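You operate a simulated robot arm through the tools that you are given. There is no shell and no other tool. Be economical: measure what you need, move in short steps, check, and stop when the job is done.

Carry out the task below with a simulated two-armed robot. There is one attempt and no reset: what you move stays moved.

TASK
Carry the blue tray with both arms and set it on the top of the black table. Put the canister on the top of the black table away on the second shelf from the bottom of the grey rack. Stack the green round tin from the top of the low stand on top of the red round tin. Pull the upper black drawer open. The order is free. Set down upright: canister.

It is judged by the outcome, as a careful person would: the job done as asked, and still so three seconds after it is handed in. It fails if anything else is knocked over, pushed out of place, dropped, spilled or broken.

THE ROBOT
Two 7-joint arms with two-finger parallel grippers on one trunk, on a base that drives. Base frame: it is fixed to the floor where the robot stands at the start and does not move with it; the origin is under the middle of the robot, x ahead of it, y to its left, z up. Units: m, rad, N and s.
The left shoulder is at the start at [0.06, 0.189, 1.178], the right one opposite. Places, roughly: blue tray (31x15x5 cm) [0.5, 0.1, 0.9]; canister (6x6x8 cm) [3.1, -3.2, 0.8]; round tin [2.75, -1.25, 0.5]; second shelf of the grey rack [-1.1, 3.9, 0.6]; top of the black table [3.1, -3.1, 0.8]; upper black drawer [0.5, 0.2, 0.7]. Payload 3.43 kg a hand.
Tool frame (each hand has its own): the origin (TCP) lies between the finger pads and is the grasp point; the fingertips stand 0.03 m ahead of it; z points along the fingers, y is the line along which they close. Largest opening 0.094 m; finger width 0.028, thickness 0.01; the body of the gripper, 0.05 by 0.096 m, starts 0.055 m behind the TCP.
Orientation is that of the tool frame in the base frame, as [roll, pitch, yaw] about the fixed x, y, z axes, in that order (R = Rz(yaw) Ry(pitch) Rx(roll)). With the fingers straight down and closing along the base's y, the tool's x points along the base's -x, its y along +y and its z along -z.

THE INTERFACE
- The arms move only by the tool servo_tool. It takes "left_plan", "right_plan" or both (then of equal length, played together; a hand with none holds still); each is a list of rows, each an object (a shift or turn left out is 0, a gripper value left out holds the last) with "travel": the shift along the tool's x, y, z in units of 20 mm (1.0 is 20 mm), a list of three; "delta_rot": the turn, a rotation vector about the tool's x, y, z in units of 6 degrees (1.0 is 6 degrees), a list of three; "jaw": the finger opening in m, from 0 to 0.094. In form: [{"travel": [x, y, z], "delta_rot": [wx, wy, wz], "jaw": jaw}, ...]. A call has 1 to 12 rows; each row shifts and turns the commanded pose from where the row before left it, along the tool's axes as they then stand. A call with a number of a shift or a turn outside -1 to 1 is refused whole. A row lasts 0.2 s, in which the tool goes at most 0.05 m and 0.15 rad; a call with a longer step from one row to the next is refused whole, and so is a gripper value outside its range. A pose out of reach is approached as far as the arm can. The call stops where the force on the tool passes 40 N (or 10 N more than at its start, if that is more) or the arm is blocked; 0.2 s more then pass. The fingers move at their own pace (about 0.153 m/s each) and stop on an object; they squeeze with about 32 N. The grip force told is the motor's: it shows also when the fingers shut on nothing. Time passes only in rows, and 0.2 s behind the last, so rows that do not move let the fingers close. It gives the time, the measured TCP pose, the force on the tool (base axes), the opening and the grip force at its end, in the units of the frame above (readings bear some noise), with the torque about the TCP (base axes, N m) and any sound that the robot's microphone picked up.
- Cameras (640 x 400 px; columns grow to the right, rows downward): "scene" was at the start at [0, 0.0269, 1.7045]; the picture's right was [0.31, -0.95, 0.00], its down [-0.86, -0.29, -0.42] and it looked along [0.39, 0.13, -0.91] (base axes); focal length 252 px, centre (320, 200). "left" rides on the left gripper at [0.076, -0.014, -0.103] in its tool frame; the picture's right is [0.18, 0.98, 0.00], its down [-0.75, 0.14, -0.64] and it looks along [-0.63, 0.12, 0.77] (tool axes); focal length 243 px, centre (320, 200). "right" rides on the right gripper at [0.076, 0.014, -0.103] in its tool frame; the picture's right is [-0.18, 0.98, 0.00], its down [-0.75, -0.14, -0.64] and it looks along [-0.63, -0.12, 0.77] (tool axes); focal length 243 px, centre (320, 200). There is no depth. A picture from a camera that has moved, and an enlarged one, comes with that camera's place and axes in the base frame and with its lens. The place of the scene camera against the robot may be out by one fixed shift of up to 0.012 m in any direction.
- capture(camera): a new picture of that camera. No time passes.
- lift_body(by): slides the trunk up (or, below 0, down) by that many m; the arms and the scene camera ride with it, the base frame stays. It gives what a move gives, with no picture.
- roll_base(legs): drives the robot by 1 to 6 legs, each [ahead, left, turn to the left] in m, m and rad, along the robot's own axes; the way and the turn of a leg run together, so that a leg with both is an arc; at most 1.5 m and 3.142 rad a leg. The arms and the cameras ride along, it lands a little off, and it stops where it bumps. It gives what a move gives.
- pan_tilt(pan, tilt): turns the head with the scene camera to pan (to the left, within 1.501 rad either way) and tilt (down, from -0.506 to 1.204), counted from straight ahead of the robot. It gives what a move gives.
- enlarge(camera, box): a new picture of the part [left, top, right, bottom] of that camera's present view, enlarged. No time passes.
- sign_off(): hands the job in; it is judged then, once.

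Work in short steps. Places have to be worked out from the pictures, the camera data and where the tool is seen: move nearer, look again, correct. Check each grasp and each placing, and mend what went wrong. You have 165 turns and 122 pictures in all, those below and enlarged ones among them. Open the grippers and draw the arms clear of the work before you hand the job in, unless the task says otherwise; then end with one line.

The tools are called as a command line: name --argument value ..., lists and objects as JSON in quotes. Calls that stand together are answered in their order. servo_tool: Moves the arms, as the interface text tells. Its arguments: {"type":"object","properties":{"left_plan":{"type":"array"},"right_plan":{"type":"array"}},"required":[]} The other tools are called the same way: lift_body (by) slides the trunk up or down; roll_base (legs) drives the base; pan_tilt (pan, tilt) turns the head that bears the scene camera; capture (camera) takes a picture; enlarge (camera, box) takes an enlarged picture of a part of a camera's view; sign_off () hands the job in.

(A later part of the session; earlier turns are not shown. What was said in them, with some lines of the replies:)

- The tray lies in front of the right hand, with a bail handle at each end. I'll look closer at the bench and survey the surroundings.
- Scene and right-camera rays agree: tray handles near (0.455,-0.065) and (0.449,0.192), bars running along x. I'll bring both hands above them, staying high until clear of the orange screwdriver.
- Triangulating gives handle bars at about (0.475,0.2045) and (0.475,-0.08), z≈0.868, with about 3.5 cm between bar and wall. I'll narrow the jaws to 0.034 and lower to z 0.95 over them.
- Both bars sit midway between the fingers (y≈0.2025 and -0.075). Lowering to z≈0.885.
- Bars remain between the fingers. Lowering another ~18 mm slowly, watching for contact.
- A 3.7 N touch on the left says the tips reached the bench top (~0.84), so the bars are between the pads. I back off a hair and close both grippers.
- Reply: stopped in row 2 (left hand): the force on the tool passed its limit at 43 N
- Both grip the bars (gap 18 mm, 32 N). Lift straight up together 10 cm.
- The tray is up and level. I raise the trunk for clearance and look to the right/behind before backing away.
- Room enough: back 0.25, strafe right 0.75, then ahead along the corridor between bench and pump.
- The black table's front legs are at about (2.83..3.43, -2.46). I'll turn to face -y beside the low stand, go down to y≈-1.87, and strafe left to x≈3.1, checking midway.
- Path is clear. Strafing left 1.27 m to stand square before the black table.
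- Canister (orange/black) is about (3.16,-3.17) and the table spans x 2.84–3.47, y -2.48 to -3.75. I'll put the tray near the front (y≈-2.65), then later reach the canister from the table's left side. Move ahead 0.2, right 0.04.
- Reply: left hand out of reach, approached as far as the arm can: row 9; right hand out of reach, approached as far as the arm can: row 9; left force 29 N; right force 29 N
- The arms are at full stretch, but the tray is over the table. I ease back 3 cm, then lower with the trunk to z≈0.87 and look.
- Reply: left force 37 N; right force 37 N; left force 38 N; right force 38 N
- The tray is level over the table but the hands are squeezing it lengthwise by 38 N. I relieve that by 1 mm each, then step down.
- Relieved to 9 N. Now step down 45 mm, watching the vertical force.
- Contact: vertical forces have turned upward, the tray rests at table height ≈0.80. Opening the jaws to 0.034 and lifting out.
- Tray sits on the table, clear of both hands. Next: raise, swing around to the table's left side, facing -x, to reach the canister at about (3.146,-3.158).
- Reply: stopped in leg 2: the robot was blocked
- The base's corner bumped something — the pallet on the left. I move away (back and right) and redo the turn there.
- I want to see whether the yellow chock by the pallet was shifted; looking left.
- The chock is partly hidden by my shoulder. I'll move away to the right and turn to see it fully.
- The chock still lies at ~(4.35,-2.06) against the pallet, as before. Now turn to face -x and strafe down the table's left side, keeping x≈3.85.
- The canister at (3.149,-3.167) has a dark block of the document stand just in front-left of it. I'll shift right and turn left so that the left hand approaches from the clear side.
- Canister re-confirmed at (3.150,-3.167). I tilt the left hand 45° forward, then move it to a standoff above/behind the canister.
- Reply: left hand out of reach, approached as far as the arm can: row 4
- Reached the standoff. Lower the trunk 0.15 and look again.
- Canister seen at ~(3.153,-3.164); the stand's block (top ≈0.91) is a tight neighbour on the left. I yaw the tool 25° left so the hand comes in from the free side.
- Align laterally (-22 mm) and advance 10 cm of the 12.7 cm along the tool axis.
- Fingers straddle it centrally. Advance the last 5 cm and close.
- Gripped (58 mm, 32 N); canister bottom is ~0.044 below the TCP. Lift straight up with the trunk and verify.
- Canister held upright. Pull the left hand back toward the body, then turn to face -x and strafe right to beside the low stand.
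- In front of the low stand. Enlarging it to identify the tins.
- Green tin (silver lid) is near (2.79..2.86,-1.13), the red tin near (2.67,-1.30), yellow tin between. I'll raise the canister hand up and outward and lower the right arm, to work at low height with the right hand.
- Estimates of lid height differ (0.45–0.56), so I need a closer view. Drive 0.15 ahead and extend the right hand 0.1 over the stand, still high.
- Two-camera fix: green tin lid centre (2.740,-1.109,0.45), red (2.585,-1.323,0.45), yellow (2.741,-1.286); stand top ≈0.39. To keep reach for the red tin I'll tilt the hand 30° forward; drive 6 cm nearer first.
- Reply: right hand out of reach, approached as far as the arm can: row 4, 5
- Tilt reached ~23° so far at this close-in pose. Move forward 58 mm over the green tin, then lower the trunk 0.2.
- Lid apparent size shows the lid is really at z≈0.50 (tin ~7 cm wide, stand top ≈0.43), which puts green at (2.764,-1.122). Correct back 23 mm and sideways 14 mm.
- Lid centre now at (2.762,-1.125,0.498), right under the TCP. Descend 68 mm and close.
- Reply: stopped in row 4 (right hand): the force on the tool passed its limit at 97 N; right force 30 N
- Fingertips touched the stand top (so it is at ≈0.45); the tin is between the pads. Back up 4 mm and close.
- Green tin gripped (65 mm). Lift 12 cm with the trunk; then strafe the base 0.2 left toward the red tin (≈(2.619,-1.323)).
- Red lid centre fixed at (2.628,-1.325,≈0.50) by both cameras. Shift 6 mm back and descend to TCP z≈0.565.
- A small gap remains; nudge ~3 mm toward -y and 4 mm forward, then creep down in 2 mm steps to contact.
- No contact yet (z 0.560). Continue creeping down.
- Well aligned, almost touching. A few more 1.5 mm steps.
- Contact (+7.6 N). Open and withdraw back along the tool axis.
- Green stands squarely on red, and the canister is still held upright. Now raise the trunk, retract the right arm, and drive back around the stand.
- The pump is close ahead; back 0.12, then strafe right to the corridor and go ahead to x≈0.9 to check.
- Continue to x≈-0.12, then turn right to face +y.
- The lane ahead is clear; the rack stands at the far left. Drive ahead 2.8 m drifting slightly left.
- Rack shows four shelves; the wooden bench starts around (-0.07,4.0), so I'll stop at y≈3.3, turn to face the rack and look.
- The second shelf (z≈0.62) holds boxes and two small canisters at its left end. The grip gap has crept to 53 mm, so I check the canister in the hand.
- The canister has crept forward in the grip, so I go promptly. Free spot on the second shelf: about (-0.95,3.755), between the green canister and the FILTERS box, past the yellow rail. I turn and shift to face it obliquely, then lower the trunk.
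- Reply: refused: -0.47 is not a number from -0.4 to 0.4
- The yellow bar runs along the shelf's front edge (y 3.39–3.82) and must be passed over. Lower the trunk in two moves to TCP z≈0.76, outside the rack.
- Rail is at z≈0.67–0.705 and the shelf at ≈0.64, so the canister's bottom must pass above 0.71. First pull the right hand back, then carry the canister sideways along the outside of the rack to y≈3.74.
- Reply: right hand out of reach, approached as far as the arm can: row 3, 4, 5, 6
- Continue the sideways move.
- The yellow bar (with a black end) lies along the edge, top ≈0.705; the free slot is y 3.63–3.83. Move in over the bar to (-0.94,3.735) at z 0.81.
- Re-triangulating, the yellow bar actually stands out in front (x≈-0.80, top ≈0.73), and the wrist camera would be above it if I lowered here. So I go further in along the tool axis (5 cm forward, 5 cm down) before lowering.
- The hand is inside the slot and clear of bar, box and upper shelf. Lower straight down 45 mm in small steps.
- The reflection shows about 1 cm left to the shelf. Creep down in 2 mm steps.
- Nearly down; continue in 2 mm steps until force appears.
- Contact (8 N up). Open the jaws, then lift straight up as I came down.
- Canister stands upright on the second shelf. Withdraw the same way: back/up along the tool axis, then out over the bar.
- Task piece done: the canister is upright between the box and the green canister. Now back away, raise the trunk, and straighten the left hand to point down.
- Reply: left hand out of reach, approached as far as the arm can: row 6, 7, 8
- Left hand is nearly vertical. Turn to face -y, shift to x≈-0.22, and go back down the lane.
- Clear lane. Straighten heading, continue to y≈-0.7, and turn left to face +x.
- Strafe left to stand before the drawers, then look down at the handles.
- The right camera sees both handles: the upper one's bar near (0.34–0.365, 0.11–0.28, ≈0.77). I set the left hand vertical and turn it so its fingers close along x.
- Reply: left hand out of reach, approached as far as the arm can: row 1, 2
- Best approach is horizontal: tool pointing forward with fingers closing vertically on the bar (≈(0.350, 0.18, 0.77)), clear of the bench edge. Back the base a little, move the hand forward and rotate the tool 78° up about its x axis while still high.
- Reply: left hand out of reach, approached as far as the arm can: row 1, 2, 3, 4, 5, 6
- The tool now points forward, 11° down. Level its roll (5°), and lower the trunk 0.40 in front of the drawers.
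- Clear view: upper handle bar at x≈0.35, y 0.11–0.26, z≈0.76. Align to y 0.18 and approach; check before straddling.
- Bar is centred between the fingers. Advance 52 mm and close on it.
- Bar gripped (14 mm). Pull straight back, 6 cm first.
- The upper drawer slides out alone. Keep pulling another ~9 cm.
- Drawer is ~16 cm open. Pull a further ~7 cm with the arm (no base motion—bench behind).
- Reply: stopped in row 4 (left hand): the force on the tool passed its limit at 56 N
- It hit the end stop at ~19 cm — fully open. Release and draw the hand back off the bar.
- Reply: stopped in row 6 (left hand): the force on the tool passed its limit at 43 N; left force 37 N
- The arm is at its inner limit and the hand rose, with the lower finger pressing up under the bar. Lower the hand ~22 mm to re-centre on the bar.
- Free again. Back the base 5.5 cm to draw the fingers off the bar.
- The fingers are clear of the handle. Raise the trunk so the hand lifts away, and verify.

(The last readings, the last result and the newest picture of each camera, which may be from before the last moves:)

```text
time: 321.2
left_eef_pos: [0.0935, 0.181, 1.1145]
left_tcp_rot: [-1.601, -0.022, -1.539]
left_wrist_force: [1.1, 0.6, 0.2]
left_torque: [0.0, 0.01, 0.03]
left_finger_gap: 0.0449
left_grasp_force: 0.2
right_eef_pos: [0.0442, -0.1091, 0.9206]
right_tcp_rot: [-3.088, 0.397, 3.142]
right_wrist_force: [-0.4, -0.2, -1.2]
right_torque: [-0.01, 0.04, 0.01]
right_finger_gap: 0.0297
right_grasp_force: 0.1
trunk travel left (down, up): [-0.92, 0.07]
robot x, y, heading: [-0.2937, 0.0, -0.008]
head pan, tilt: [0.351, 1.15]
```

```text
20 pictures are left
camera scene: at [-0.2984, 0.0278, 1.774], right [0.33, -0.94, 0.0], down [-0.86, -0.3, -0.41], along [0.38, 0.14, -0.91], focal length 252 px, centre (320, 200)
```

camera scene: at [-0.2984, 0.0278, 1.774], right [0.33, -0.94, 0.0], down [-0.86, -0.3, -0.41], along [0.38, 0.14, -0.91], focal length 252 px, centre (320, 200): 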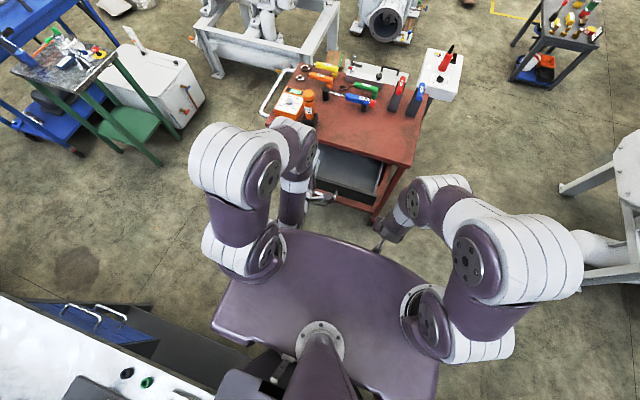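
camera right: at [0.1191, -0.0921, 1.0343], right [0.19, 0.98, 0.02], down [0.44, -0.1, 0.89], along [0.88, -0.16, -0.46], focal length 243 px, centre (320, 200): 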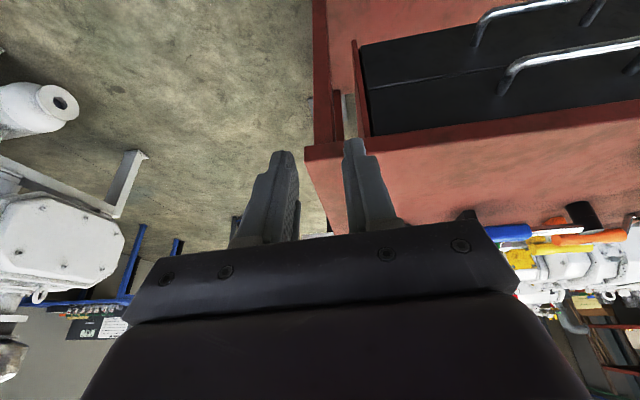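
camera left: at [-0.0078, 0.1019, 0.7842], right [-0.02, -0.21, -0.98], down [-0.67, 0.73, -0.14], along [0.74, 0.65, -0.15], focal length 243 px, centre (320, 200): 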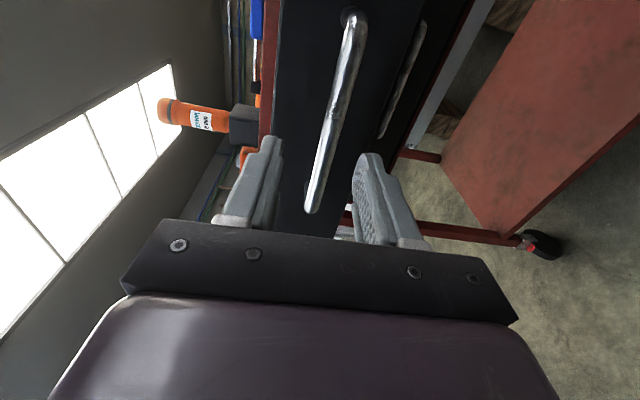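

The drawer stays open, bench items undisturbed. Open both grippers and take a last look at the far stand and table.

servo_tool --left_plan '[{"jaw": 0.09}, {}]' --right_plan '[{"jaw": 0.09}, {}]'

pan_tilt --pan -0.6 --tilt 0.35

enlarge --camera "scene" --box '[240, 130, 420, 260]'

```text
time: 321.8
left_eef_pos: [0.0933, 0.1809, 1.1136]
left_tcp_rot: [-1.6, -0.02, -1.539]
left_wrist_force: [0.4, 0.0, 0.3]
left_torque: [-0.03, -0.01, -0.03]
left_finger_gap: 0.0902
left_grasp_force: 0.0
right_eef_pos: [0.0426, -0.1105, 0.9211]
right_tcp_rot: [-3.088, 0.397, 3.141]
right_wrist_force: [0.6, 0.1, 0.1]
right_torque: [-0.01, 0.01, -0.01]
right_finger_gap: 0.0898
right_grasp_force: 0.0
trunk travel left (down, up): [-0.92, 0.07]
robot x, y, heading: [-0.2967, 0.0, -0.01]
head pan, tilt: [0.351, 1.15]
```

```text
time: 323.0
left_eef_pos: [0.0931, 0.1806, 1.1143]
left_tcp_rot: [-1.601, -0.022, -1.54]
left_wrist_force: [0.9, 0.0, 0.1]
left_torque: [-0.01, -0.01, 0.04]
left_finger_gap: 0.0901
left_grasp_force: 0.1
right_eef_pos: [0.0413, -0.11, 0.9202]
right_tcp_rot: [-3.088, 0.395, 3.141]
right_wrist_force: [-0.7, -0.3, 0.0]
right_torque: [0.04, 0.0, -0.03]
right_finger_gap: 0.09
right_grasp_force: 0.1
trunk travel left (down, up): [-0.92, 0.07]
robot x, y, heading: [-0.299, -0.0, -0.012]
head pan, tilt: [-0.6, 0.351]
```

```text
3.08 times, centred on (330, 195) of scene
camera zoom: at [-0.2783, -0.0454, 1.8385], right [-0.57, -0.82, 0.0], down [-0.28, 0.2, -0.94], along [0.77, -0.54, -0.34], focal length 774 px, centre (289, 215)
```

zoom: 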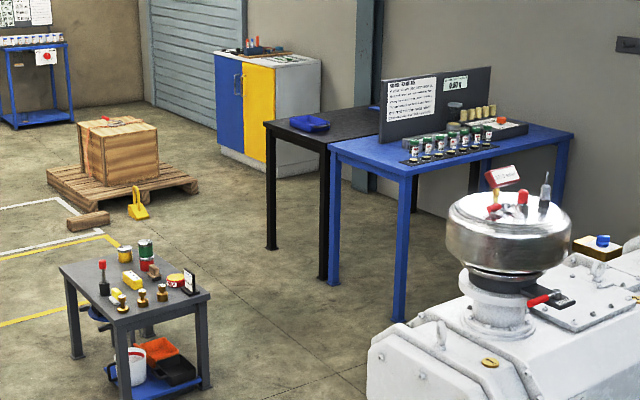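

Everything checks out: the green tin is on the red one, the tray is on the black table, the canister was last seen upright on the second shelf, and the drawer is open. Handing in.

sign_off

```text
The job is handed in.
```

All four tasks are done and handed in: the blue tray is on the black table, the canister is upright on the grey rack's second shelf, the green tin is on top of the red tin, and the upper black drawer is open to its stop. The base bumped something near the pallet once; from the pictures, the pallet and the yellow chock beside it look unmoved.
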